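You operate a simulated robot arm through the tools that you are given. There is no shell and no other tool. Be economical: measure what you need, move in short steps, check, and stop when the job is done.

The job below is to be done with a simulated robot arm. You get a single attempt, and the scene is never put back.

JOB
Put things in order on the top of the fitting bench. At the end: the white dome is on the brown leads carton; the orange dome stands where the teal seven metre label clip (marked "7 m") stood; the grey label clip (marked "GOOD") stands on top of the purple dome; the blue bulb stands where the white dome stood; the teal seven metre label clip stands where the blue bulb stood; whatever was shut is shut again. Leave all else as you found it, and nothing knocked over.
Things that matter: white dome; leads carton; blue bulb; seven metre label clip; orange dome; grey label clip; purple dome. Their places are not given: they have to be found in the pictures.

It is judged by the outcome, as a careful person would: the job done as asked, and still so three seconds after it is handed in. It fails if anything else is knocked over, pushed out of place, dropped, spilled or broken.

ROBOT AND FRAMES
A 6-joint arm with a two-finger parallel gripper, fixed in place. Base frame: the origin is at the foot of the arm, x ahead of it, y to its left, z up; the work surface is at about z = 0. Readings come in m, degrees, newtons and seconds.
With the tool pointing down near the work surface it reaches from about 0.18 to 0.46 m from the base axis. Its first joint turns from -70.0 to 70.0 degrees. Payload 1.9 kg.
Tool frame: the origin (TCP) lies between the finger pads and is the grasp point; the fingertips stand 0.023 m ahead of it; z points along the fingers, y is the line along which they close. Largest opening 0.094 m; finger width 0.038, thickness 0.01; the body of the gripper, 0.054 by 0.096 m, starts 0.039 m behind the TCP.
Orientation is that of the tool frame in the base frame, as [roll, pitch, yaw] about the fixed x, y, z axes, in that order (R = Rz(yaw) Ry(pitch) Rx(roll)). With the fingers straight down and closing along the base's y, the tool's x points along the base's -x, its y along +y and its z along -z.

CONTROLS
- The arm moves only by the tool nudge_tool. Its argument "deltas" is text: rows parted by semicolons, each of 7 numbers parted by spaces: the shift along the tool's x, y, z in m, then the turn, a rotation vector about the tool's x, y, z in degrees, then the closure in counts, from 0 (fully open) to 255 (shut). In form: x y z ax ay az grip; .... A call has 1 to 8 rows; each row is the pose to reach, as a shift and turn from the pose commanded when the call began, along the tool's axes at that moment. A row lasts 0.2 s, in which the tool goes at most 0.05 m and 8.6 degrees; a call with a longer step from one row to the next is refused whole, and so is a gripper value outside its range. Where a pose cannot be reached the arm comes as near as it can. A force on the tool above 40 N (or 10 N above the force at the start of the call, whichever is more), or a blocked arm, ends the call early, and 0.2 s more pass. Each finger travels about 0.108 m/s and halts on what it meets, pressing with about 36 N; the grip force reading is that of the motor and also rises with nothing between the fingers. The clock runs only during rows and for 0.2 s after the last one: add rows that repeat a pose to give the fingers time. It gives the time, the measured TCP pose, the force on the tool (base axes), the opening and the grip force at its end, in the units of the frame above (readings bear some noise).
- Cameras (640 x 400 px; columns grow to the right, rows downward): "scene" is fixed at [0.0891, 0.3395, 0.4054]; the picture's right is [-0.48, -0.88, 0.00], its down [-0.50, 0.28, -0.82] and it looks along [0.72, -0.39, -0.57] (base axes); focal length 214 px, centre (320, 200). "wrist" rides on the gripper at [-0.039, 0, -0.044] in the tool frame; the picture's right is [0.00, -1.00, 0.00], its down [0.97, 0.00, -0.24] and it looks along [0.24, 0.00, 0.97] (tool axes); focal length 218 px, centre (320, 200).
- capture(camera): a new picture of that camera. No time passes.
- measure_at(camera, pixels): for up to 12 pixels [column, row] of the newest picture of that camera ("zoom" is the newest enlarged one), the place [x, y, z] in the base frame of the surface seen there, good to about 0.002 m, but the place of the scene camera against the robot may be out by one fixed shift of up to 0.025 m in any direction. No time passes.
- close_up(camera, box): a new picture of the part [left, top, right, bottom] of that camera's present view, enlarged. No time passes.
- sign_off(): hands the job in; it is judged then, once.

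Go step by step. Measure first, check grasps and placings, and put right what went wrong. The budget is 80 turns and 54 pictures, counting those below and the enlarged ones. Unless the task says otherwise, let go and move clear before handing in, and close with one line.

The tools are called after "Request:" by a JSON object that holds its "fn" and its "kwargs". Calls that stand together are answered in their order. nudge_tool: Moves the arm, as the interface text tells. Its arguments: {"type":"object","properties":{"deltas":{"type":"string"}},"required":["deltas"]} The other tools are called the same way: capture (camera) takes a picture; measure_at (camera, pixels) gives the place of the surface under pixels of a picture; close_up (camera, box) takes an enlarged picture of a part of a camera's view; sign_off () hands the job in.

At the start:

```text
time: 0.0
ee_pos: [0.2113, 0.2198, 0.3206]
tool_rot: [180.0, 0.1, -180.0]
contact_force: [-0.5, 0.2, -1.1]
finger_gap: 0.0939
grip_force: 0.1
```

scene: 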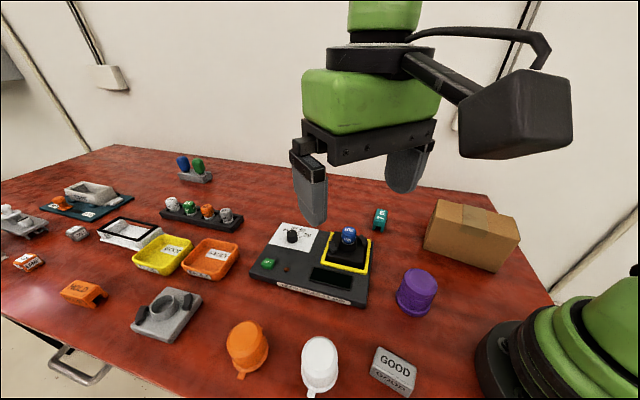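
wrist: 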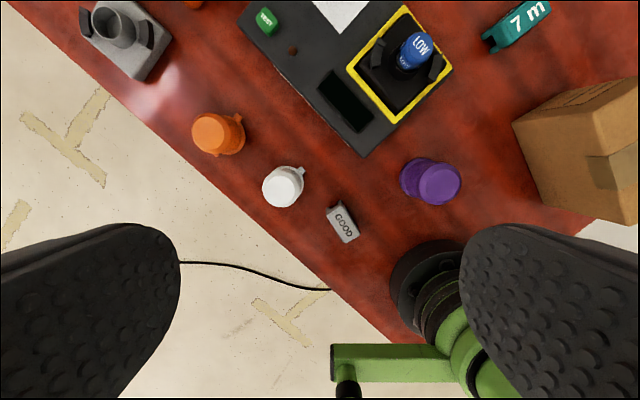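

The wrist view shows the white dome (283,186), orange dome (215,135), grey clip (342,223), purple dome (438,184), teal clip (517,27), carton (575,110) and a blue thing in the tester at (417,50). I'll measure these and look closer.

Request:
{"fn": "measure_at", "kwargs": {"camera": "wrist", "pixels": [[283, 186], [301, 171], [215, 135], [240, 120], [342, 223], [438, 184], [411, 174], [417, 50], [410, 65], [517, 27], [545, 105], [360, 140]]}}

Request:
{"fn": "close_up", "kwargs": {"camera": "scene", "box": [240, 190, 400, 310]}}

Request:
{"fn": "close_up", "kwargs": {"camera": "scene", "box": [0, 140, 240, 290]}}

Request:
{"fn": "close_up", "kwargs": {"camera": "scene", "box": [210, 250, 450, 400]}}

```text
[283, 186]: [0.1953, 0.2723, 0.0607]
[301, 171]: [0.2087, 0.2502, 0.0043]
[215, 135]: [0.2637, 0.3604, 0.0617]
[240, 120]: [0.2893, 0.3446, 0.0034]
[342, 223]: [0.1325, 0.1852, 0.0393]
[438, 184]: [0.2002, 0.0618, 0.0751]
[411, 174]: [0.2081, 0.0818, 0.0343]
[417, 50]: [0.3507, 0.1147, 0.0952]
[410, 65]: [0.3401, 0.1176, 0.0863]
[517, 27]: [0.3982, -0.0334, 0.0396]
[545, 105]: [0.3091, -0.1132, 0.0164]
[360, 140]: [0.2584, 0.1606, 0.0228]
```

```text
3.33 times, centred on (320, 250) of scene
```

zoom: 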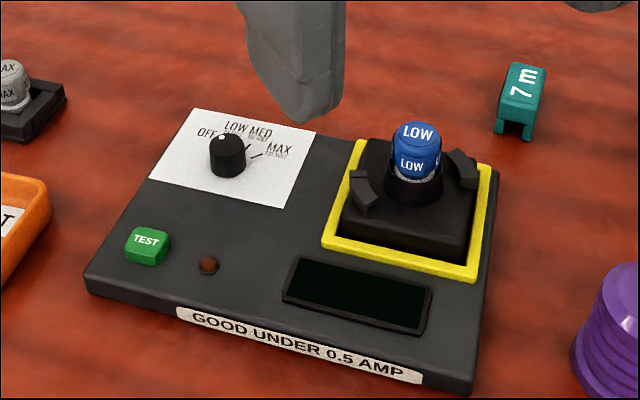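

```text
2.67 times, centred on (120, 215) of scene
```

zoom: 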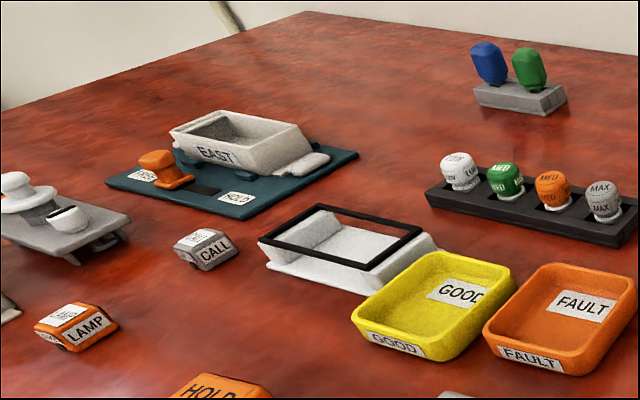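

```text
2.67 times, centred on (330, 325) of scene
```

zoom: 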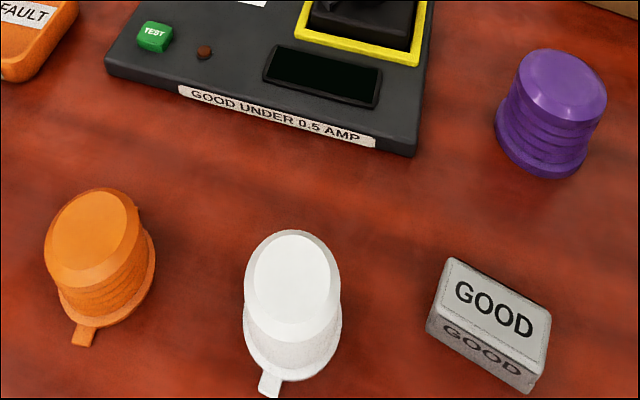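

The only bulb in reach marked "LOW" is the blue one in the tester. Next I'll move over the carton, teal clip and tester for accurate wrist measurements.

Request:
{"fn": "nudge_tool", "kwargs": {"deltas": "-0.018 -0.044 0.004 0 0 0 0;-0.036 -0.088 0.008 0 0 0 0;-0.054 -0.132 0.012 0 0 0 0;-0.072 -0.176 0.016 0 0 0 0;-0.089 -0.22 0.02 0 0 0 0;-0.089 -0.22 0.02 0 0 0 0"}}

Request:
{"fn": "capture", "kwargs": {"camera": "wrist"}}

Request:
{"fn": "capture", "kwargs": {"camera": "scene"}}

```text
time: 1.4
ee_pos: [0.3012, -0.0006, 0.298]
tool_rot: [179.9, 0.0, 179.9]
contact_force: [-0.2, -0.5, 0.5]
finger_gap: 0.0943
grip_force: 0.1
```

```text
48 pictures are left
```

wrist: 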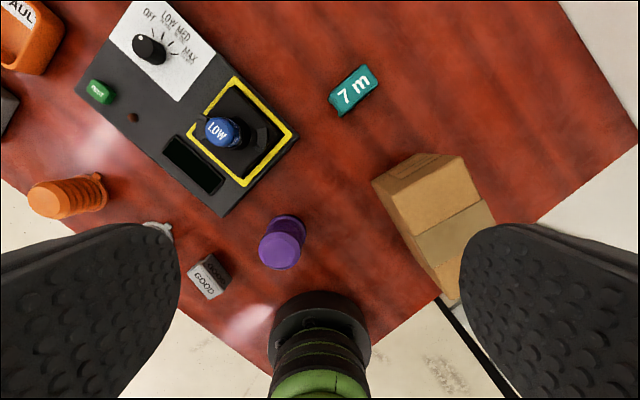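

```text
47 pictures are left
```

scene: 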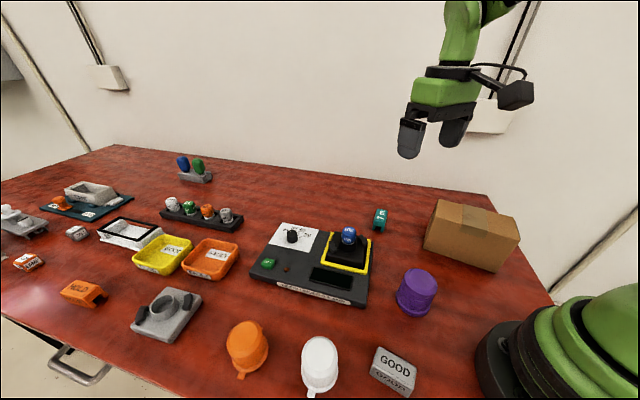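

Request:
{"fn": "measure_at", "kwargs": {"camera": "wrist", "pixels": [[388, 195], [455, 158], [490, 212], [430, 240], [412, 158], [460, 270], [332, 97], [368, 68], [376, 84], [340, 111], [354, 90], [280, 250]]}}

Request:
{"fn": "close_up", "kwargs": {"camera": "wrist", "box": [180, 60, 400, 198]}}

Request:
{"fn": "close_up", "kwargs": {"camera": "scene", "box": [320, 190, 420, 270]}}

Request:
{"fn": "close_up", "kwargs": {"camera": "scene", "box": [390, 180, 550, 280]}}

```text
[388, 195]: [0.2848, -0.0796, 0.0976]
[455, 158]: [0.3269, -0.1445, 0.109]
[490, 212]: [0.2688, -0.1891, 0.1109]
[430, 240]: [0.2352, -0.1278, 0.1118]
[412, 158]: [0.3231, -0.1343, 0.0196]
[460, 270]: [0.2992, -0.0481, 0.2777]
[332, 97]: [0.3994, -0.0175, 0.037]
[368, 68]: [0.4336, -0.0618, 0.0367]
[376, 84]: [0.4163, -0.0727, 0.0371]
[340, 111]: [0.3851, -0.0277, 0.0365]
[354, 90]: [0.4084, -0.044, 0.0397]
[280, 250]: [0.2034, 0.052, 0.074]
```

```text
2.90 times, centred on (290, 129) of wrist
```

zoom: 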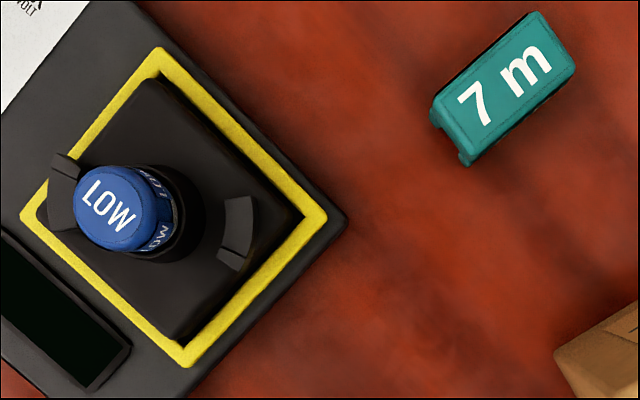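

```text
5.00 times, centred on (370, 230) of scene
```

zoom: 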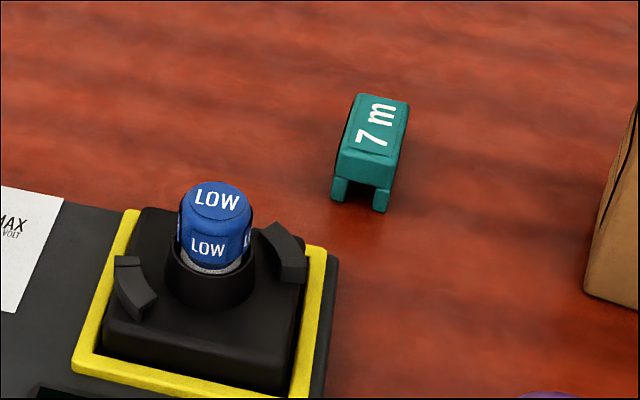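

```text
4.00 times, centred on (470, 230) of scene
```

zoom: 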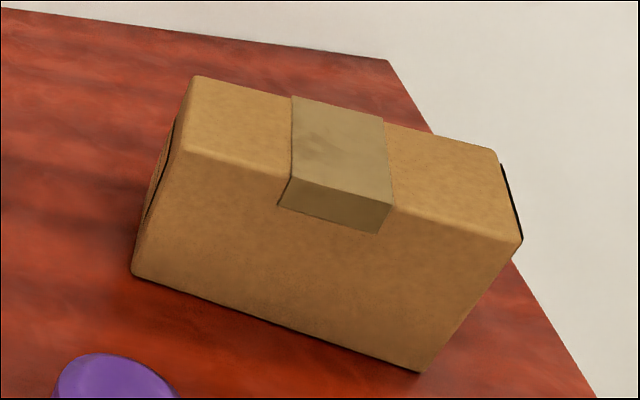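

The carton top is at about z 0.11, and the teal clip's top is about 0.038. I'll compare the scene measurements to get the scene camera's offset and the dome geometry.

Request:
{"fn": "capture", "kwargs": {"camera": "scene"}}

Request:
{"fn": "measure_at", "kwargs": {"camera": "scene", "pixels": [[310, 394], [240, 375], [319, 350], [244, 338], [348, 233], [381, 213], [393, 362], [419, 282], [470, 215], [437, 203], [514, 240], [300, 300]]}}

Request:
{"fn": "measure_at", "kwargs": {"camera": "wrist", "pixels": [[95, 178], [103, 205], [40, 200], [216, 131], [287, 218], [205, 283], [217, 268], [222, 205], [455, 228], [285, 128], [236, 85], [240, 185]]}}

```text
43 pictures are left
```

scene: 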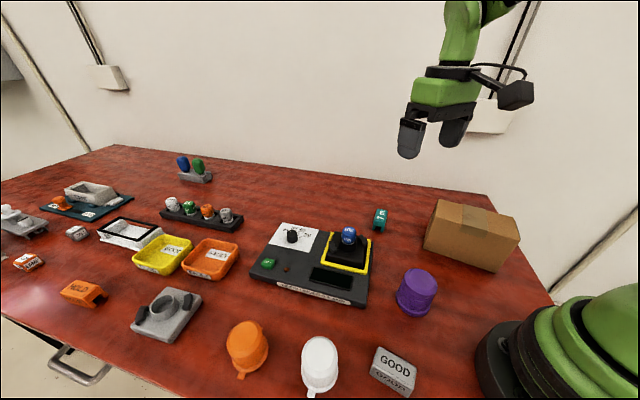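

```text
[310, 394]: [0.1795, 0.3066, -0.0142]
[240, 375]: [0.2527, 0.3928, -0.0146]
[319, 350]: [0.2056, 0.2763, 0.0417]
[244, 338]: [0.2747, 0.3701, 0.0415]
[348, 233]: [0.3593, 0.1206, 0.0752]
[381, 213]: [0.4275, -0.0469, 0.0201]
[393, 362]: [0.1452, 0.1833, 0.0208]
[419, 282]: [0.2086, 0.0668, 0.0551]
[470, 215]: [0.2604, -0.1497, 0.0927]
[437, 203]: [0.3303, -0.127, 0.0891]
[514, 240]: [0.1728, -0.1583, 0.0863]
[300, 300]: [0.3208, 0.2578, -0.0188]
```

```text
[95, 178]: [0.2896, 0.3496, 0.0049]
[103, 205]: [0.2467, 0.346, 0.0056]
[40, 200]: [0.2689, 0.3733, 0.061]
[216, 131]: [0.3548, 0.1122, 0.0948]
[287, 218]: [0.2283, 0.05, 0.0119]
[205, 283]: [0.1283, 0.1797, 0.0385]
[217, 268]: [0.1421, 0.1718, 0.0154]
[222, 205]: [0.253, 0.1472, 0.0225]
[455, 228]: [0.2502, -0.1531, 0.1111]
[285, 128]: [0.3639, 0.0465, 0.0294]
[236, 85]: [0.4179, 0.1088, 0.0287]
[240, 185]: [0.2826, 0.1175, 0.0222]
```

The scene camera reads about 0.02 m low. Each dome has two opposite base tabs and a height of about 0.061 m. I'll go above the white dome at a middle height for a close look.

Request:
{"fn": "nudge_tool", "kwargs": {"deltas": "0.0157 0.0394 0.0183 0 0 0 0;0.0314 0.0787 0.0366 0 0 0 0;0.0471 0.1181 0.0549 0 0 0 0;0.0629 0.1575 0.0731 0 0 0 0;0.0786 0.1969 0.0914 0 0 0 0;0.0943 0.2362 0.1097 0 0 0 0;0.11 0.2756 0.128 0 0 0 0;0.11 0.2756 0.128 0 0 0 0"}}

Request:
{"fn": "capture", "kwargs": {"camera": "wrist"}}

```text
time: 3.2
ee_pos: [0.19, 0.2766, 0.1744]
tool_rot: [180.0, 0.0, 179.9]
contact_force: [-0.1, 0.2, 0.3]
finger_gap: 0.094
grip_force: 0.0
```

```text
42 pictures are left
```

wrist: 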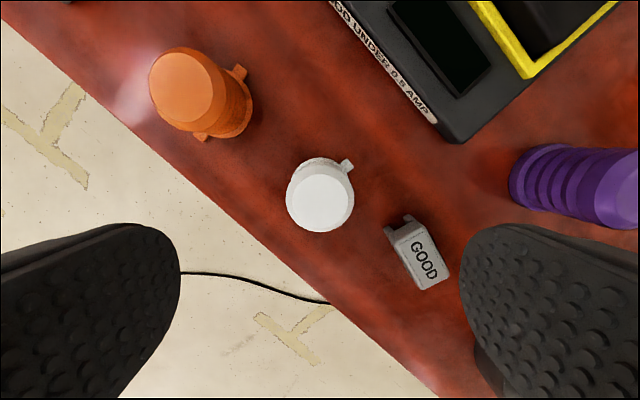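

Request:
{"fn": "measure_at", "kwargs": {"camera": "wrist", "pixels": [[322, 203], [297, 203], [346, 203], [322, 179], [322, 228], [347, 166], [289, 190], [200, 134], [240, 72], [184, 85], [210, 90], [405, 219]]}}

Request:
{"fn": "close_up", "kwargs": {"camera": "wrist", "box": [260, 140, 460, 300]}}

```text
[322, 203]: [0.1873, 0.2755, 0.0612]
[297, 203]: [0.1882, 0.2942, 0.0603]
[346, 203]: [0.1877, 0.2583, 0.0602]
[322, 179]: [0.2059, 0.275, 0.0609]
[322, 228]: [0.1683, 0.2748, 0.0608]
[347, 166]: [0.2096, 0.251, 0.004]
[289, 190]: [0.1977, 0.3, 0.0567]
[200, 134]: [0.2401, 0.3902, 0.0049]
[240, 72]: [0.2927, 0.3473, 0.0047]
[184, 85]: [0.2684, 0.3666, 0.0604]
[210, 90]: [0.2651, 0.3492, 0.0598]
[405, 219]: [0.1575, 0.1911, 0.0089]
```

```text
2.50 times, centred on (360, 220) of wrist
```

zoom: 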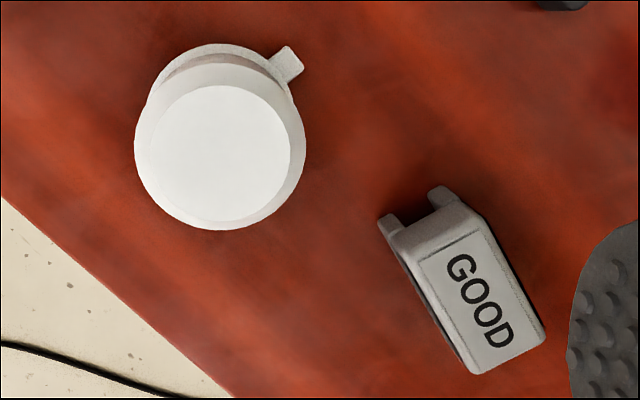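

The white dome's axis is at about (0.1875, 0.276), with its top at 0.061, so I'll go down and grip it.

Request:
{"fn": "nudge_tool", "kwargs": {"deltas": "0.002 0 0.045 0 0 0 0;0.002 0 0.09 0 0 0 0;0.002 0 0.12 0 0 0 0;0.002 0 0.136 0 0 0 0;0.002 0 0.136 0 0 0 255;0.002 0 0.136 0 0 0 255;0.002 0 0.136 0 0 0 255"}}

Request:
{"fn": "capture", "kwargs": {"camera": "wrist"}}

```text
time: 4.8
ee_pos: [0.1888, 0.2755, 0.0376]
tool_rot: [179.9, 0.0, -180.0]
contact_force: [0.0, 0.2, 0.3]
finger_gap: 0.0518
grip_force: 36.0
```

```text
40 pictures are left
```

wrist: 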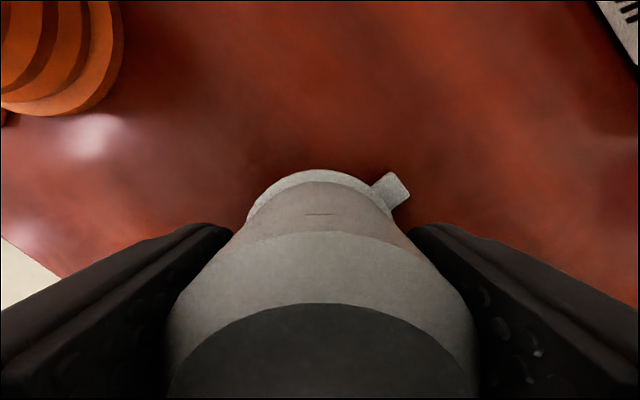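

The grip holds at a 0.052 gap. I'll lift straight up and start across to the carton.

Request:
{"fn": "nudge_tool", "kwargs": {"deltas": "0 0 -0.045 0 0 0 255;0 0 -0.09 0 0 0 255;0 0 -0.135 0 0 0 255;0 0 -0.18 0 0 0 255;0 0 -0.215 0 0 0 255;-0.007 -0.045 -0.215 0 0 0 255;-0.014 -0.09 -0.215 0 0 0 255;-0.021 -0.135 -0.215 0 0 0 255"}}

Request:
{"fn": "nudge_tool", "kwargs": {"deltas": "-0.006 -0.045 0 0 0 0 255;-0.012 -0.09 0 0 0 0 255;-0.018 -0.135 0 0 0 0 255;-0.024 -0.18 0 0 0 0 255;-0.03 -0.225 0 0 0 0 255;-0.036 -0.26 0 0 0 0 255;-0.041 -0.294 0 0 0 0 255;-0.041 -0.294 0 0 0 0 255"}}

Request:
{"fn": "capture", "kwargs": {"camera": "scene"}}

Request:
{"fn": "capture", "kwargs": {"camera": "wrist"}}

```text
time: 6.6
ee_pos: [0.2084, 0.1402, 0.2545]
tool_rot: [179.9, 0.0, -180.0]
contact_force: [-0.2, -0.4, -0.3]
finger_gap: 0.0517
grip_force: 35.9
```

```text
time: 8.4
ee_pos: [0.2488, -0.1541, 0.2495]
tool_rot: [179.9, 0.0, -180.0]
contact_force: [-0.4, -0.5, -0.2]
finger_gap: 0.0515
grip_force: 36.2
```

```text
39 pictures are left
```

scene: 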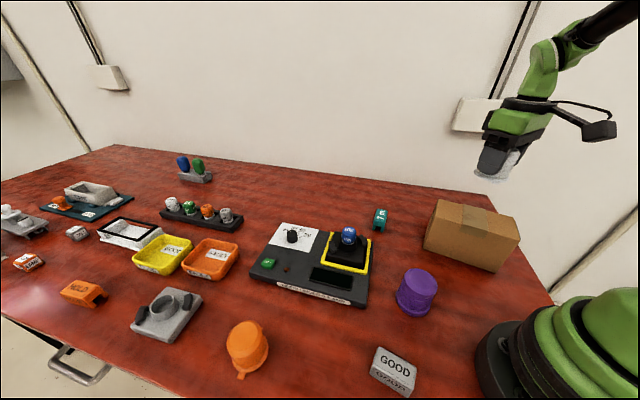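

```text
38 pictures are left
```

wrist: 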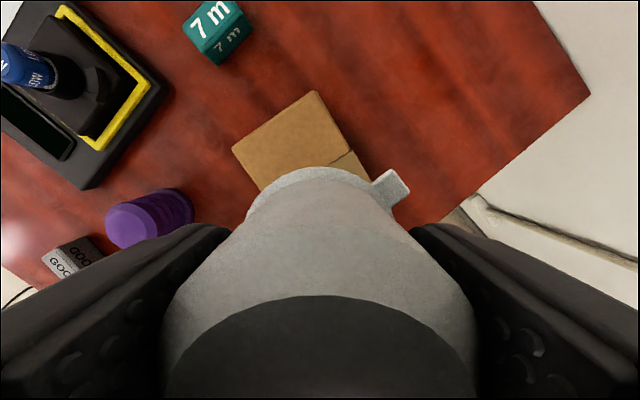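

The dome is held over the carton, with the dome rim lined up with the carton top in the wrist view. I'll lower it in small final steps.

Request:
{"fn": "nudge_tool", "kwargs": {"deltas": "0 0 0.04 0 0 0 255;0 0 0.075 0 0 0 255;0 0 0.095 0 0 0 255;0 0 0.1 0 0 0 255;0 0 0.1 0 0 0 255"}}

Request:
{"fn": "capture", "kwargs": {"camera": "scene"}}

```text
time: 9.6
ee_pos: [0.2505, -0.1538, 0.15]
tool_rot: [179.9, 0.0, 180.0]
contact_force: [-0.3, 0.7, -0.4]
finger_gap: 0.0514
grip_force: 36.1
```

```text
37 pictures are left
```

scene: 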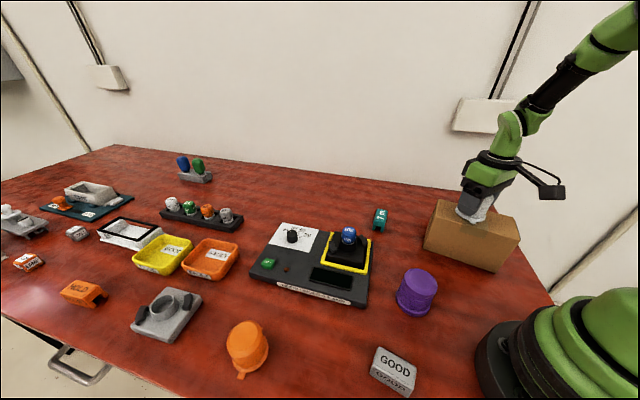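

The dome is within a couple of millimetres of the carton top and no contact force shows yet. I'll ease down with small rows.

Request:
{"fn": "nudge_tool", "kwargs": {"deltas": "0 0 0.001 0 0 0 255;0 0 0.0015 0 0 0 255;0 0 0.0015 0 0 0 255"}}

```text
time: 10.4
ee_pos: [0.2505, -0.1526, 0.1483]
tool_rot: [179.9, 0.0, -179.9]
contact_force: [-0.4, -0.5, -0.7]
finger_gap: 0.0512
grip_force: 36.1
```

Request:
{"fn": "nudge_tool", "kwargs": {"deltas": "0 0 0.001 0 0 0 255;0 0 0.002 0 0 0 255;0 0 0.002 0 0 0 255"}}

Request:
{"fn": "close_up", "kwargs": {"camera": "scene", "box": [420, 170, 540, 280]}}

```text
time: 11.2
ee_pos: [0.2515, -0.1533, 0.1481]
tool_rot: [180.0, 0.0, 179.9]
contact_force: [-0.3, 0.5, 1.7]
finger_gap: 0.0515
grip_force: 35.9
```

```text
3.64 times, centred on (480, 225) of scene
```

zoom: 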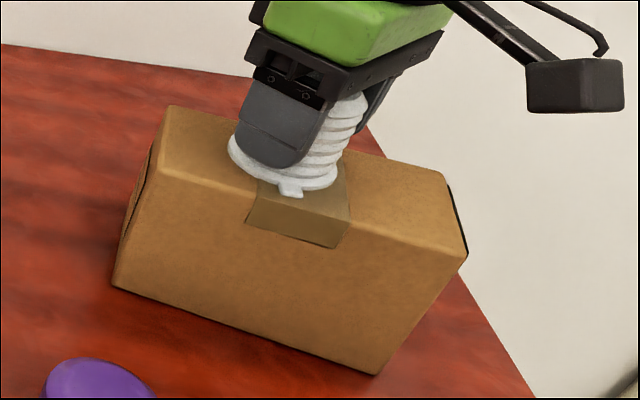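

Contact is felt at 1.7 N and the dome stands well inside the top, so I'll release and rise.

Request:
{"fn": "nudge_tool", "kwargs": {"deltas": "0 0 0 0 0 0 120;0 0 0 0 0 0 60;0 0 0 0 0 0 0;0 0 0 0 0 0 0;0 0 -0.04 0 0 0 0;0 0 -0.085 0 0 0 0;0 0 -0.13 0 0 0 0"}}

Request:
{"fn": "capture", "kwargs": {"camera": "wrist"}}

Request:
{"fn": "close_up", "kwargs": {"camera": "scene", "box": [320, 170, 540, 320]}}

```text
time: 12.8
ee_pos: [0.2509, -0.1527, 0.2775]
tool_rot: [-180.0, 0.0, -180.0]
contact_force: [-0.4, -1.0, -0.2]
finger_gap: 0.0938
grip_force: 0.1
```

```text
35 pictures are left
```

wrist: 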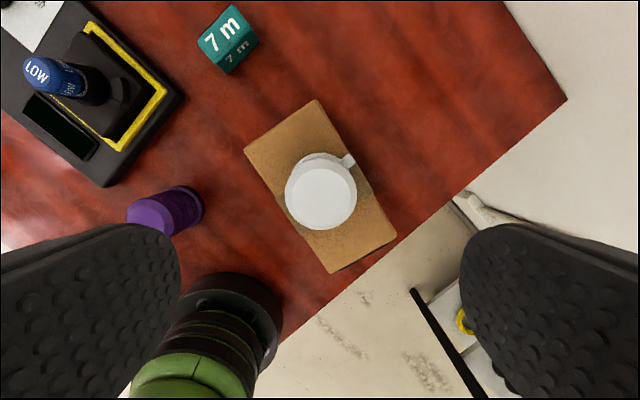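

```text
2.67 times, centred on (430, 245) of scene
```

zoom: 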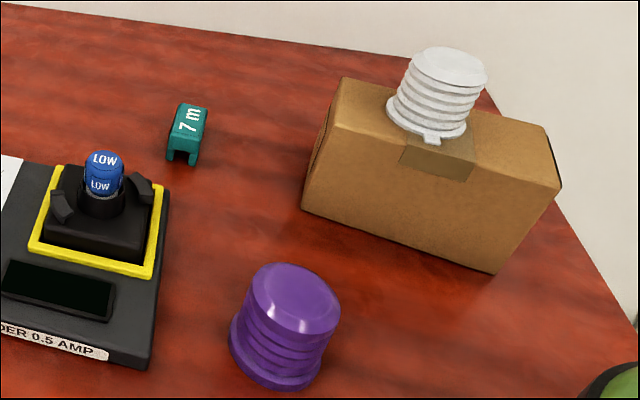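

The white dome stands on the carton. Next I'll go above the bulb in the tester for a close look.

Request:
{"fn": "nudge_tool", "kwargs": {"deltas": "-0.0134 0.0383 0.0082 0 0 0 0;-0.0269 0.0766 0.0164 0 0 0 0;-0.0403 0.1149 0.0246 0 0 0 0;-0.0537 0.1531 0.0329 0 0 0 0;-0.0671 0.1914 0.0411 0 0 0 0;-0.0806 0.2297 0.0493 0 0 0 0;-0.094 0.268 0.0575 0 0 0 0;-0.094 0.268 0.0575 0 0 0 0"}}

Request:
{"fn": "close_up", "kwargs": {"camera": "wrist", "box": [220, 120, 420, 250]}}

```text
time: 14.6
ee_pos: [0.3436, 0.1142, 0.2197]
tool_rot: [180.0, 0.1, -180.0]
contact_force: [0.1, -0.4, 0.6]
finger_gap: 0.0942
grip_force: 0.0
```

```text
3.08 times, centred on (320, 185) of wrist
```

zoom: 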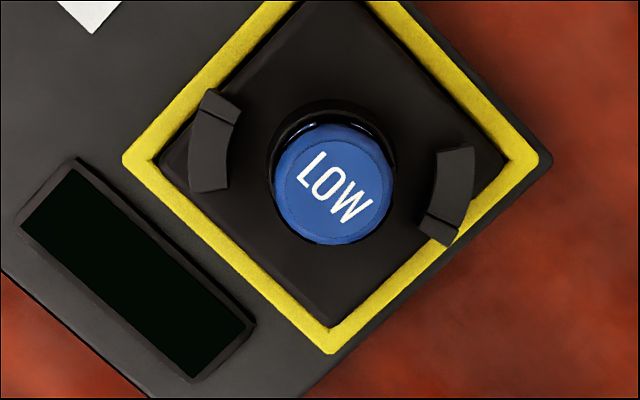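

Request:
{"fn": "measure_at", "kwargs": {"camera": "zoom", "pixels": [[333, 186], [280, 186], [387, 186], [333, 135], [333, 235], [375, 118], [330, 107], [222, 100], [207, 150], [462, 165], [435, 215], [333, 270]]}}

Request:
{"fn": "close_up", "kwargs": {"camera": "scene", "box": [320, 215, 380, 260]}}

```text
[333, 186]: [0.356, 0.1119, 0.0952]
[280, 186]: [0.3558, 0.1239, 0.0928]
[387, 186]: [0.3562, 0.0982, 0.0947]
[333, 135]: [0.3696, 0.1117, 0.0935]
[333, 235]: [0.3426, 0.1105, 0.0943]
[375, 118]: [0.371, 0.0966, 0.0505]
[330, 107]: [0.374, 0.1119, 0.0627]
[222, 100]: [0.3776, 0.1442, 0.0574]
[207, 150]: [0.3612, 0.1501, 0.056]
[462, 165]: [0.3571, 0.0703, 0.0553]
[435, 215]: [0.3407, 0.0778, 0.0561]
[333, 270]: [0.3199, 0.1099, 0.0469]
```

```text
8.89 times, centred on (350, 238) of scene
```

zoom: 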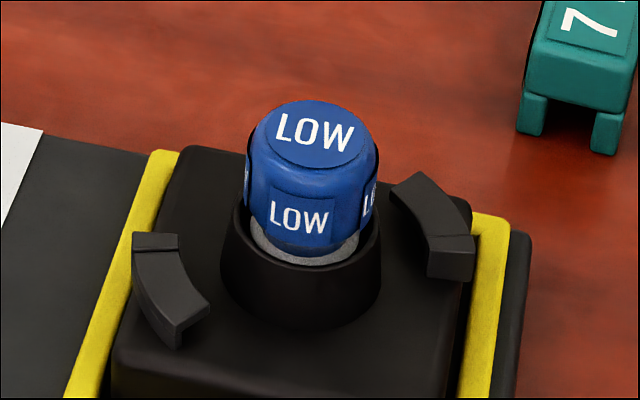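

The bulb axis is at about (0.356, 0.1115) with its top at 0.095 and diameter of about 0.028. The collar rim is at 0.063 and the ears at 0.056. I'll grip it with fingertips at about 0.067, clear of both.

Request:
{"fn": "nudge_tool", "kwargs": {"deltas": "-0.012 -0.0027 0.04 0 0 0 0;-0.012 -0.0027 0.08 0 0 0 0;-0.012 -0.0027 0.11 0 0 0 0;-0.012 -0.0027 0.129 0 0 0 0;-0.012 -0.0027 0.129 0 0 0 0"}}

Request:
{"fn": "capture", "kwargs": {"camera": "wrist"}}

Request:
{"fn": "close_up", "kwargs": {"camera": "scene", "box": [310, 190, 400, 260]}}

```text
time: 15.8
ee_pos: [0.3551, 0.1103, 0.0936]
tool_rot: [179.9, 0.0, -180.0]
contact_force: [0.4, -1.7, -0.3]
finger_gap: 0.0938
grip_force: 0.0
```

```text
31 pictures are left
```

wrist: 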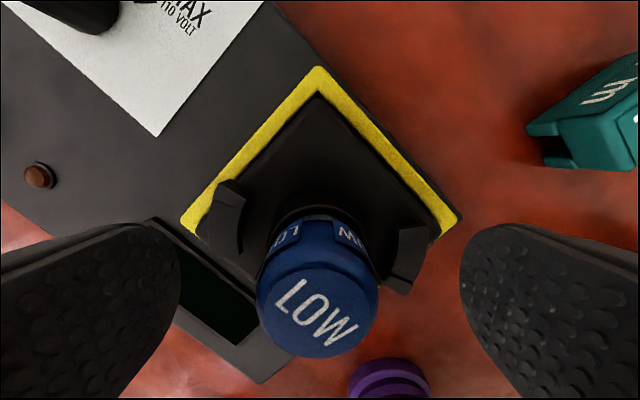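

```text
5.71 times, centred on (355, 225) of scene
```

zoom: 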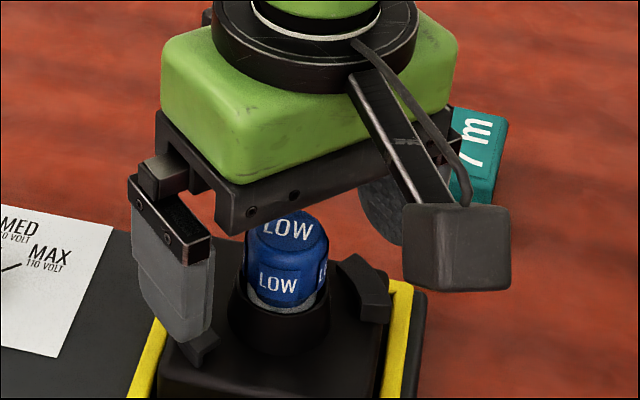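

The fingers straddle the bulb clear of the collar. I'll lower 2 mm, close, and lift straight up.

Request:
{"fn": "nudge_tool", "kwargs": {"deltas": "0 0 0.002 0 0 0 0;0 0 0.002 0 0 0 255;0 0 0.002 0 0 0 255;0 0 0.002 0 0 0 255;0 0 0.002 0 0 0 255"}}

Request:
{"fn": "nudge_tool", "kwargs": {"deltas": "0 0 -0.005 0 0 0 255;0 0 -0.02 0 0 0 255;0 0 -0.05 0 0 0 255;0 0 -0.09 0 0 0 255;0 0 -0.13 0 0 0 255;0 0 -0.13 0 0 0 255"}}

Request:
{"fn": "close_up", "kwargs": {"camera": "scene", "box": [280, 130, 430, 280]}}

```text
time: 17.0
ee_pos: [0.3561, 0.1113, 0.0917]
tool_rot: [-179.9, -0.1, -180.0]
contact_force: [-0.8, 0.0, 0.6]
finger_gap: 0.0295
grip_force: 36.4
```

```text
time: 18.4
ee_pos: [0.3597, 0.1162, 0.2217]
tool_rot: [180.0, 0.0, -180.0]
contact_force: [-0.1, 0.5, -0.5]
finger_gap: 0.0299
grip_force: 35.8
```

```text
2.67 times, centred on (355, 205) of scene
```

zoom: 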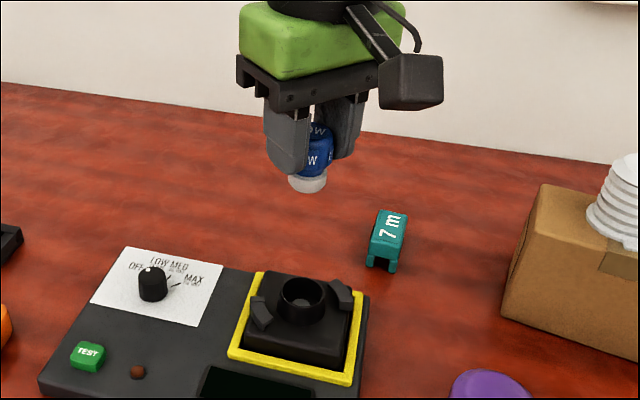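

The bulb came out cleanly, with its pale cap visible at (307,185). I'll measure its bottom to find its length.

Request:
{"fn": "measure_at", "kwargs": {"camera": "zoom", "pixels": [[307, 191], [307, 180], [310, 168], [301, 310], [302, 288], [340, 295], [262, 315], [302, 300]]}}

Request:
{"fn": "nudge_tool", "kwargs": {"deltas": "0 0 0 0 0 0 255"}}

Request:
{"fn": "close_up", "kwargs": {"camera": "scene", "box": [325, 160, 385, 210]}}

```text
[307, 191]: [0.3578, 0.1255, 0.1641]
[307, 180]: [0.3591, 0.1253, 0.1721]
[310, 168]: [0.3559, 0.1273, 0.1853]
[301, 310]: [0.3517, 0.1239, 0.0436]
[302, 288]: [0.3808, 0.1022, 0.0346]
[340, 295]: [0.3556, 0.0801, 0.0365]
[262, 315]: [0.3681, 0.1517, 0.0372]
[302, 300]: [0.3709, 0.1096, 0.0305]
```

```text
time: 18.8
ee_pos: [0.3593, 0.1157, 0.2209]
tool_rot: [180.0, 0.0, -180.0]
contact_force: [-0.6, -0.6, -0.1]
finger_gap: 0.0299
grip_force: 36.5
```

```text
8.00 times, centred on (355, 185) of scene
```

zoom: 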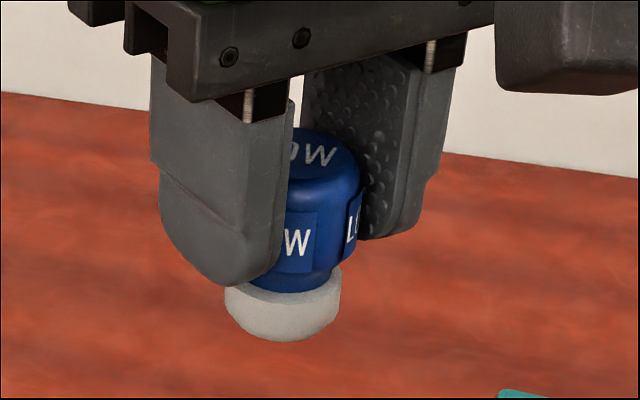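

The bulb extends about 0.038 m below the TCP, and the TCP now reads (0.3595, 0.116). I'll carry it over the white dome's old spot at (0.188, 0.276).

Request:
{"fn": "nudge_tool", "kwargs": {"deltas": "0.0343 0.032 0 0 0 0 255;0.0686 0.064 0 0 0 0 255;0.1029 0.096 0 0 0 0 255;0.1372 0.128 0 0 0 0 255;0.1715 0.16 0 0 0 0 255;0.1715 0.16 0.045 0 0 0 255;0.1715 0.16 0.09 0 0 0 255;0.1715 0.16 0.09 0 0 0 255"}}

Request:
{"fn": "capture", "kwargs": {"camera": "scene"}}

```text
time: 20.6
ee_pos: [0.1819, 0.2719, 0.1305]
tool_rot: [-179.9, 0.0, -179.9]
contact_force: [-0.1, -0.4, -0.2]
finger_gap: 0.0299
grip_force: 36.2
```

```text
27 pictures are left
```

scene: 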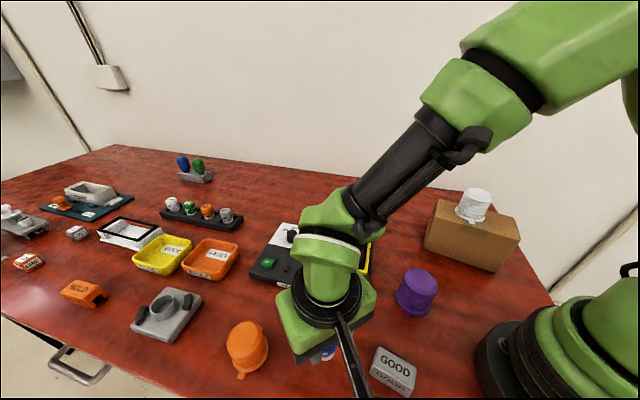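

The TCP reads (0.182, 0.272, 0.1305). I'll correct by (+0.005, +0.004) and lower most of the way.

Request:
{"fn": "nudge_tool", "kwargs": {"deltas": "-0.0055 0.004 0.03 0 0 0 255;-0.0055 0.004 0.06 0 0 0 255;-0.0055 0.004 0.08 0 0 0 255;-0.0055 0.004 0.086 0 0 0 255;-0.0055 0.004 0.086 0 0 0 255"}}

Request:
{"fn": "capture", "kwargs": {"camera": "wrist"}}

```text
time: 21.8
ee_pos: [0.1918, 0.2772, 0.0428]
tool_rot: [179.9, 0.0, 179.8]
contact_force: [-2.6, -6.2, 18.5]
finger_gap: 0.0296
grip_force: 36.6
```

```text
26 pictures are left
```

wrist: 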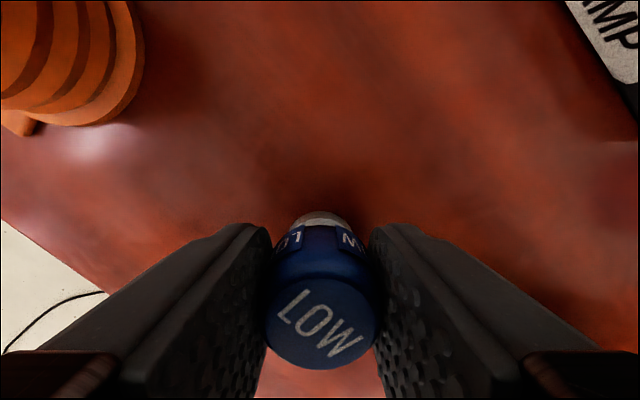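

A contact force of 18.5 N shows the bulb already touches the table at TCP z 0.043. I'll back up slightly to relieve the pressure and correct x.

Request:
{"fn": "nudge_tool", "kwargs": {"deltas": "0 0 -0.0015 0 0 0 255;0.001 0 -0.003 0 0 0 255;0.001 0 -0.003 0 0 0 255"}}

Request:
{"fn": "close_up", "kwargs": {"camera": "scene", "box": [260, 310, 420, 400]}}

```text
time: 22.6
ee_pos: [0.19, 0.2765, 0.046]
tool_rot: [-180.0, 0.0, 179.9]
contact_force: [-0.4, 0.3, -0.9]
finger_gap: 0.0299
grip_force: 36.3
```

```text
4.00 times, centred on (340, 355) of scene
```

zoom: 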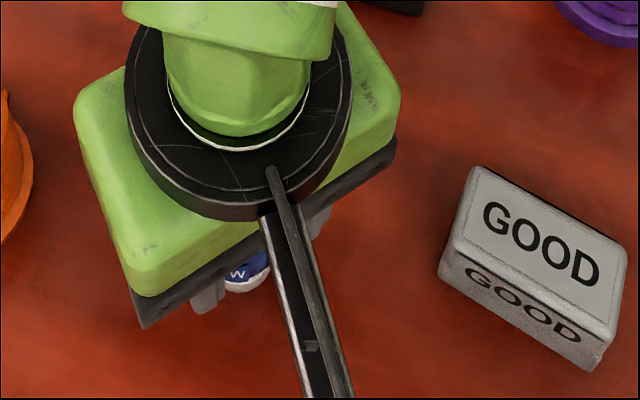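

The bulb is free at 0.046. I'll ease down to a light touch.

Request:
{"fn": "nudge_tool", "kwargs": {"deltas": "0.001 0 0.0008 0 0 0 255;0.001 0 0.0014 0 0 0 255;0.001 0 0.0014 0 0 0 255"}}

```text
time: 23.4
ee_pos: [0.1894, 0.2758, 0.0437]
tool_rot: [-180.0, 0.0, 180.0]
contact_force: [0.3, 0.4, -0.3]
finger_gap: 0.0297
grip_force: 36.9
```

Request:
{"fn": "nudge_tool", "kwargs": {"deltas": "0 0 0.0006 0 0 0 255;0 0 0.0009 0 0 0 255;0 0 0.0009 0 0 0 255"}}

```text
time: 24.2
ee_pos: [0.1898, 0.2771, 0.0441]
tool_rot: [180.0, 0.0, -180.0]
contact_force: [0.0, 0.0, -0.5]
finger_gap: 0.0297
grip_force: 36.4
```

Request:
{"fn": "nudge_tool", "kwargs": {"deltas": "0 0 0.0005 0 0 0 255;0 0 0.0005 0 0 0 255"}}

```text
time: 24.8
ee_pos: [0.1899, 0.2766, 0.043]
tool_rot: [-180.0, -0.1, 179.9]
contact_force: [-0.9, 0.0, 0.5]
finger_gap: 0.0297
grip_force: 36.1
```

It is essentially touching now, so I'll open gradually and rise clear.

Request:
{"fn": "nudge_tool", "kwargs": {"deltas": "0 0 0 0 0 0 165;0 0 0 0 0 0 150;0 0 0 0 0 0 100;0 0 0 0 0 0 50;0 0 0 0 0 0 50;0 0 -0.03 0 0 0 20;0 0 -0.07 0 0 0 0;0 0 -0.115 0 0 0 0"}}

Request:
{"fn": "nudge_tool", "kwargs": {"deltas": "0 0 -0.03 0 0 0 0;0 0 -0.06 0 0 0 0"}}

Request:
{"fn": "capture", "kwargs": {"camera": "wrist"}}

```text
time: 26.6
ee_pos: [0.1885, 0.2763, 0.1563]
tool_rot: [-180.0, 0.0, -180.0]
contact_force: [-0.1, 0.5, 0.1]
finger_gap: 0.094
grip_force: 0.0
```

```text
time: 27.2
ee_pos: [0.1898, 0.2768, 0.2173]
tool_rot: [-179.9, 0.0, 180.0]
contact_force: [0.3, -0.6, 0.1]
finger_gap: 0.0941
grip_force: 0.1
```

```text
24 pictures are left
```

wrist: 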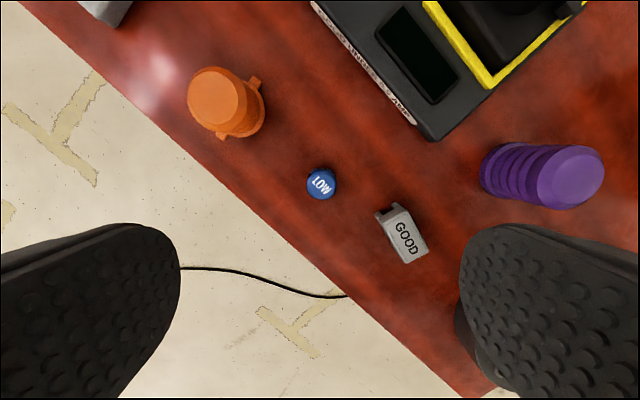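

The bulb stands upright at (322,183). Next I'll move to the teal clip at about (0.4086, −0.045), turning the tool +54° about its z so the fingers close across the clip's short side.

Request:
{"fn": "nudge_tool", "kwargs": {"deltas": "-0.0243 -0.0357 0 0 0 6.75 0;-0.0486 -0.0714 0 0 0 13.5 0;-0.0729 -0.1071 0 0 0 20.25 0;-0.0972 -0.1428 0 0 0 27 0;-0.1215 -0.1785 0 0 0 33.75 0;-0.1458 -0.2142 0 0 0 40.5 0;-0.1701 -0.2499 0 0 0 47.25 0;-0.1944 -0.2856 0 0 0 54 0"}}

```text
time: 29.0
ee_pos: [0.3841, -0.0096, 0.2163]
tool_rot: [180.0, 0.0, 125.9]
contact_force: [-0.6, -0.4, -0.2]
finger_gap: 0.0942
grip_force: 0.1
```

Request:
{"fn": "nudge_tool", "kwargs": {"deltas": "-0.0215 -0.0005 0.02 0 0 0 0;-0.0431 -0.001 0.04 0 0 0 0;-0.0431 -0.001 0.04 0 0 0 0"}}

Request:
{"fn": "close_up", "kwargs": {"camera": "wrist", "box": [220, 120, 420, 280]}}

Request:
{"fn": "close_up", "kwargs": {"camera": "scene", "box": [320, 195, 400, 260]}}

```text
time: 29.8
ee_pos: [0.4073, -0.0443, 0.1761]
tool_rot: [180.0, 0.0, 126.0]
contact_force: [-0.7, 0.4, -0.4]
finger_gap: 0.0938
grip_force: 0.1
```

```text
2.50 times, centred on (320, 200) of wrist
```

zoom: 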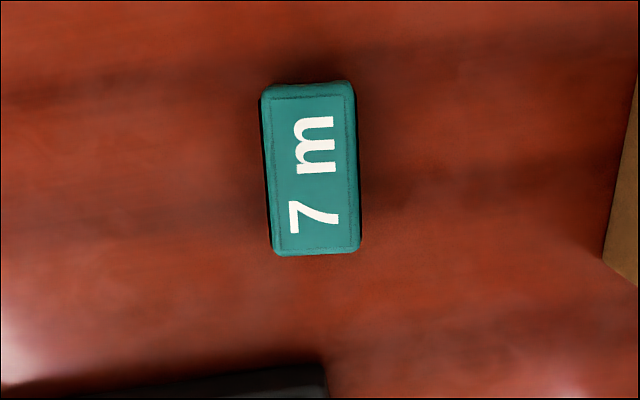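

```text
6.15 times, centred on (360, 228) of scene
```

zoom: 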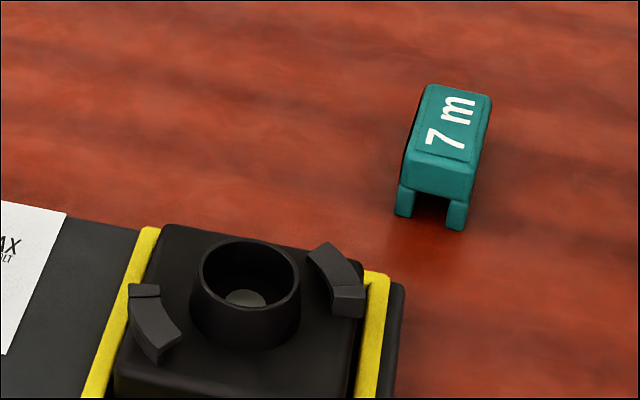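

Request:
{"fn": "close_up", "kwargs": {"camera": "wrist", "box": [270, 140, 370, 240]}}

Request:
{"fn": "measure_at", "kwargs": {"camera": "zoom", "pixels": [[300, 80], [420, 80], [210, 80], [310, 310], [320, 230]]}}

Request:
{"fn": "measure_at", "kwargs": {"camera": "wrist", "pixels": [[297, 160], [331, 158], [303, 220], [333, 218], [318, 188]]}}

```text
4.00 times, centred on (320, 190) of wrist
```

zoom: 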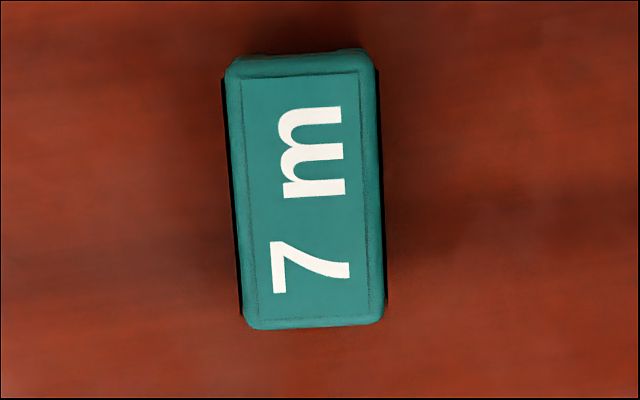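

```text
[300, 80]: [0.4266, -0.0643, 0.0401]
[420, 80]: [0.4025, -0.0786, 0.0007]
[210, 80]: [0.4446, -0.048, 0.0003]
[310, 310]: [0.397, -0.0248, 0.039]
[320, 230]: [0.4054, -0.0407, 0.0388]
```

```text
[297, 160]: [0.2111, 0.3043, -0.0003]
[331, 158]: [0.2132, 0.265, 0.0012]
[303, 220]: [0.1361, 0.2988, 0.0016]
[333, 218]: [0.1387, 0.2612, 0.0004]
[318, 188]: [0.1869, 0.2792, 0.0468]
```

The clip centre is about (0.412, −0.0447), with top at 0.039 and length about 0.056. It leans about 3° from the finger line. I'll correct that and descend to TCP z 0.032.

Request:
{"fn": "nudge_tool", "kwargs": {"deltas": "-0.003 0.0033 0.045 0 0 -3 0;-0.003 0.0033 0.09 0 0 -3 0;-0.003 0.0033 0.125 0 0 -3 0;-0.003 0.0033 0.144 0 0 -3 0;-0.003 0.0033 0.144 0 0 -3 0;-0.003 0.0033 0.144 0 0 -3 255;-0.003 0.0033 0.144 0 0 -3 255;-0.003 0.0033 0.144 0 0 -3 255"}}

Request:
{"fn": "nudge_tool", "kwargs": {"deltas": "0 0 -0.04 0 0 0 255;0 0 -0.085 0 0 0 255;0 0 -0.13 0 0 0 255;0 0 -0.13 0 0 0 255"}}

Request:
{"fn": "close_up", "kwargs": {"camera": "scene", "box": [330, 140, 410, 220]}}

```text
time: 31.6
ee_pos: [0.4096, -0.0454, 0.0306]
tool_rot: [-180.0, 0.1, 129.0]
contact_force: [0.1, 1.0, -0.6]
finger_gap: 0.0311
grip_force: 36.1
```

```text
time: 32.6
ee_pos: [0.415, -0.043, 0.1615]
tool_rot: [180.0, 0.0, 129.0]
contact_force: [-0.4, -0.6, -0.6]
finger_gap: 0.0311
grip_force: 35.9
```

```text
5.00 times, centred on (370, 180) of scene
```

zoom: 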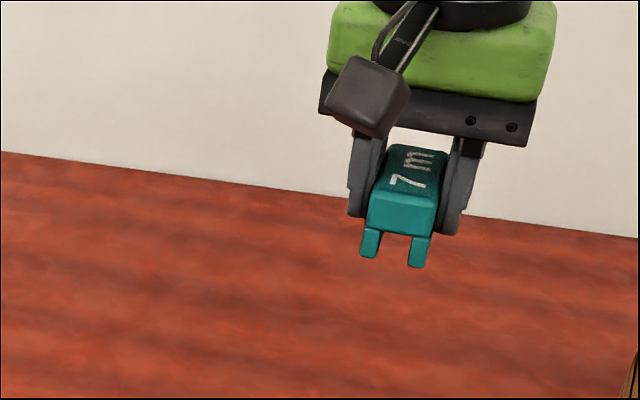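

The clip is held level with its legs visible at (370,245) and (418,252). I'll carry it over the socket.

Request:
{"fn": "nudge_tool", "kwargs": {"deltas": "0.0393 0.0128 0 0 0 0 255;0.0786 0.0257 0 0 0 0 255;0.1179 0.0385 0 0 0 0 255;0.1572 0.0513 0 0 0 0 255;0.1572 0.0513 0.02 0 0 0 255;0.1572 0.0513 0.04 0 0 0 255;0.1572 0.0513 0.04 0 0 0 255"}}

Request:
{"fn": "close_up", "kwargs": {"camera": "scene", "box": [310, 190, 390, 260]}}

Request:
{"fn": "capture", "kwargs": {"camera": "wrist"}}

```text
time: 34.2
ee_pos: [0.3535, 0.109, 0.1234]
tool_rot: [179.9, 0.0, 129.0]
contact_force: [0.7, 0.3, -0.1]
finger_gap: 0.0311
grip_force: 36.2
```

```text
5.71 times, centred on (350, 225) of scene
```

zoom: 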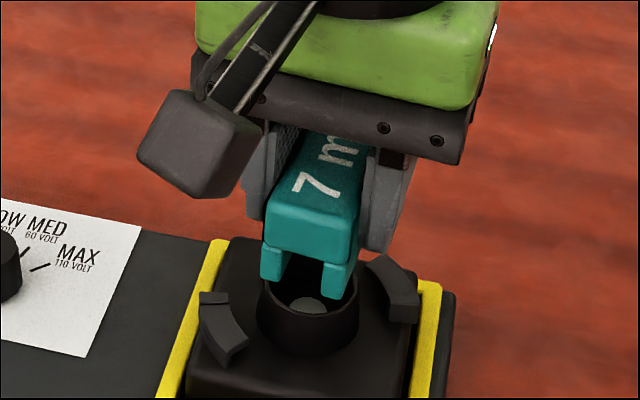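

```text
18 pictures are left
```

wrist: 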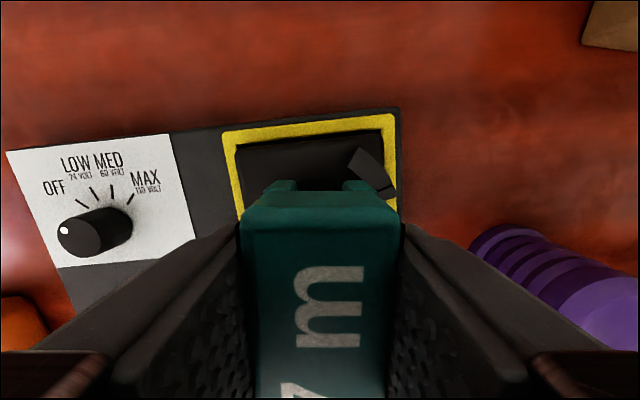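

The TCP reads (0.3535, 0.109), about 2.5 mm short, so I'll correct and lower gently toward the rim.

Request:
{"fn": "nudge_tool", "kwargs": {"deltas": "0.0003 0.0028 0.012 0 0 0 255;0.0003 0.0028 0.022 0 0 0 255;0.0003 0.0028 0.025 0 0 0 255;0.0003 0.0028 0.025 0 0 0 255"}}

Request:
{"fn": "close_up", "kwargs": {"camera": "scene", "box": [310, 190, 390, 260]}}

```text
time: 35.2
ee_pos: [0.3546, 0.1107, 0.0993]
tool_rot: [-180.0, 0.0, 129.0]
contact_force: [-0.1, 0.4, -1.1]
finger_gap: 0.0312
grip_force: 36.4
```

```text
5.71 times, centred on (350, 225) of scene
```

zoom: 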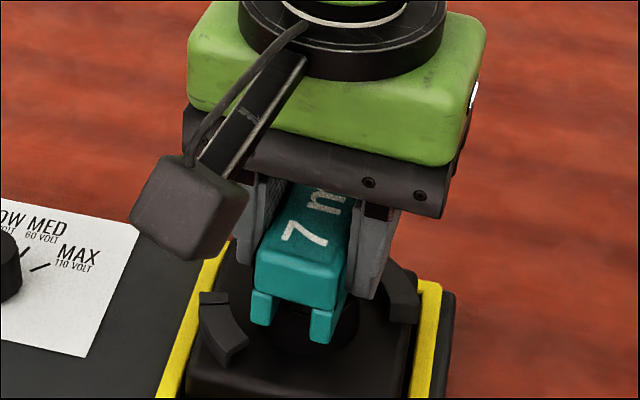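

No contact yet at 0.0993. I'll keep easing down in millimetre steps.

Request:
{"fn": "nudge_tool", "kwargs": {"deltas": "0 0 0.0015 0 0 0 255;0 0 0.003 0 0 0 255;0 0 0.004 0 0 0 255;0 0 0.004 0 0 0 255"}}

```text
time: 36.2
ee_pos: [0.3565, 0.1103, 0.096]
tool_rot: [179.8, 0.0, 129.0]
contact_force: [-8.5, 0.3, 34.0]
finger_gap: 0.0314
grip_force: 36.2
```

Firm contact at TCP z 0.096 shows it is on the rim, so I'll relieve the pressure.

Request:
{"fn": "nudge_tool", "kwargs": {"deltas": "0 0 -0.0008 0 0 0 255;0 0 -0.0015 0 0 0 255;0 0 -0.0015 0 0 0 255"}}

Request:
{"fn": "close_up", "kwargs": {"camera": "scene", "box": [320, 205, 380, 255]}}

```text
time: 37.0
ee_pos: [0.354, 0.1112, 0.0965]
tool_rot: [179.9, 0.0, 129.0]
contact_force: [2.4, -1.4, 7.4]
finger_gap: 0.0311
grip_force: 36.1
```

```text
8.00 times, centred on (350, 230) of scene
```

zoom: 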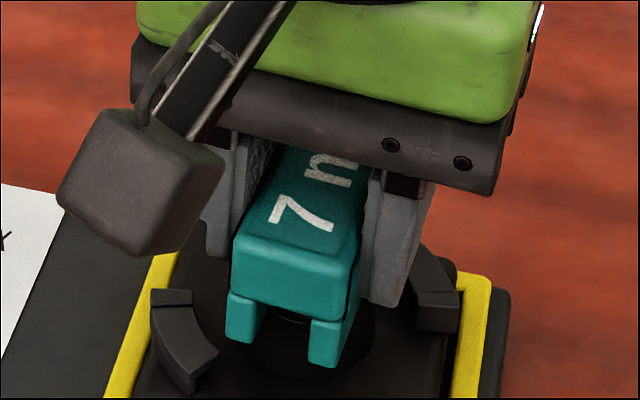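

A light contact remains, so I'll release gradually and watch.

Request:
{"fn": "nudge_tool", "kwargs": {"deltas": "0 0 -0.0003 0 0 0 255;0 0 -0.0003 0 0 0 162;0 0 -0.0003 0 0 0 150;0 0 -0.0003 0 0 0 130;0 0 -0.0003 0 0 0 130"}}

Request:
{"fn": "close_up", "kwargs": {"camera": "scene", "box": [320, 205, 380, 255]}}

```text
time: 38.2
ee_pos: [0.3536, 0.1109, 0.0964]
tool_rot: [180.0, 0.0, 129.1]
contact_force: [-0.2, 0.5, 0.2]
finger_gap: 0.0463
grip_force: 0.0
```

```text
8.00 times, centred on (350, 230) of scene
```

zoom: 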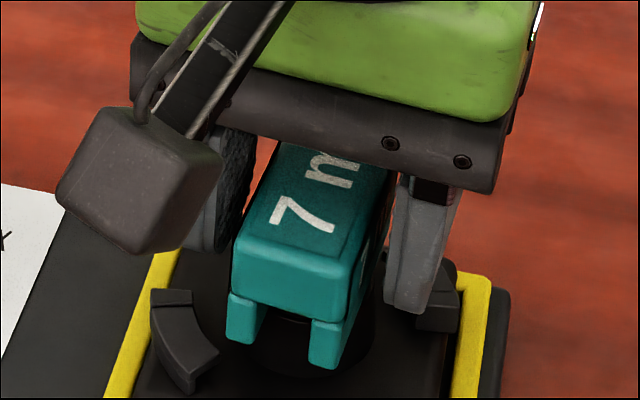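

The clip stands steady on the socket rim. I'll open, rise, and travel above the orange dome.

Request:
{"fn": "nudge_tool", "kwargs": {"deltas": "0 0 0 0 0 0 80;0 0 -0.03 0 0 0 50;0 0 -0.075 0 0 0 0;0 0 -0.12 0 0 0 0"}}

Request:
{"fn": "nudge_tool", "kwargs": {"deltas": "0.0426 0.0157 0 0 0 0 0;0.0853 0.0313 0 0 0 0 0;0.128 0.047 0 0 0 0 0;0.1706 0.0626 0 0 0 0 0;0.2133 0.0783 0 0 0 0 0;0.2559 0.0939 0 0 0 0 0;0.2559 0.0939 0.04 0 0 0 0;0.2559 0.0939 0.04 0 0 0 0"}}

Request:
{"fn": "capture", "kwargs": {"camera": "wrist"}}

Request:
{"fn": "close_up", "kwargs": {"camera": "scene", "box": [280, 190, 420, 310]}}

```text
time: 39.2
ee_pos: [0.3569, 0.1146, 0.2182]
tool_rot: [-180.0, 0.0, 128.9]
contact_force: [-0.1, 0.3, 0.3]
finger_gap: 0.094
grip_force: 0.0
```

```text
time: 41.0
ee_pos: [0.2676, 0.37, 0.1759]
tool_rot: [-180.0, 0.0, 129.0]
contact_force: [0.2, 0.9, -0.8]
finger_gap: 0.0941
grip_force: 0.1
out of reach, approached as far as the arm can: row 6
```

```text
14 pictures are left
```

wrist: 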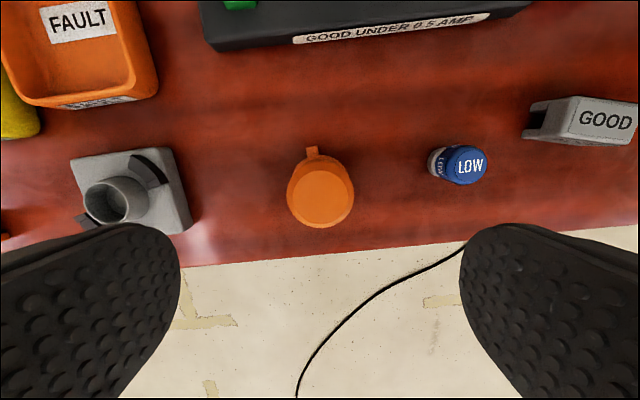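

```text
3.33 times, centred on (350, 250) of scene
```

zoom: 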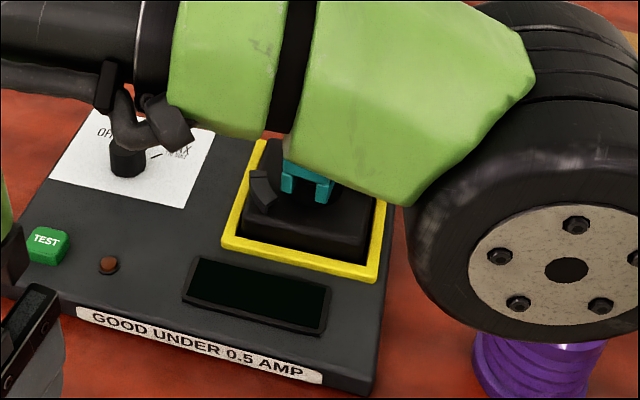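

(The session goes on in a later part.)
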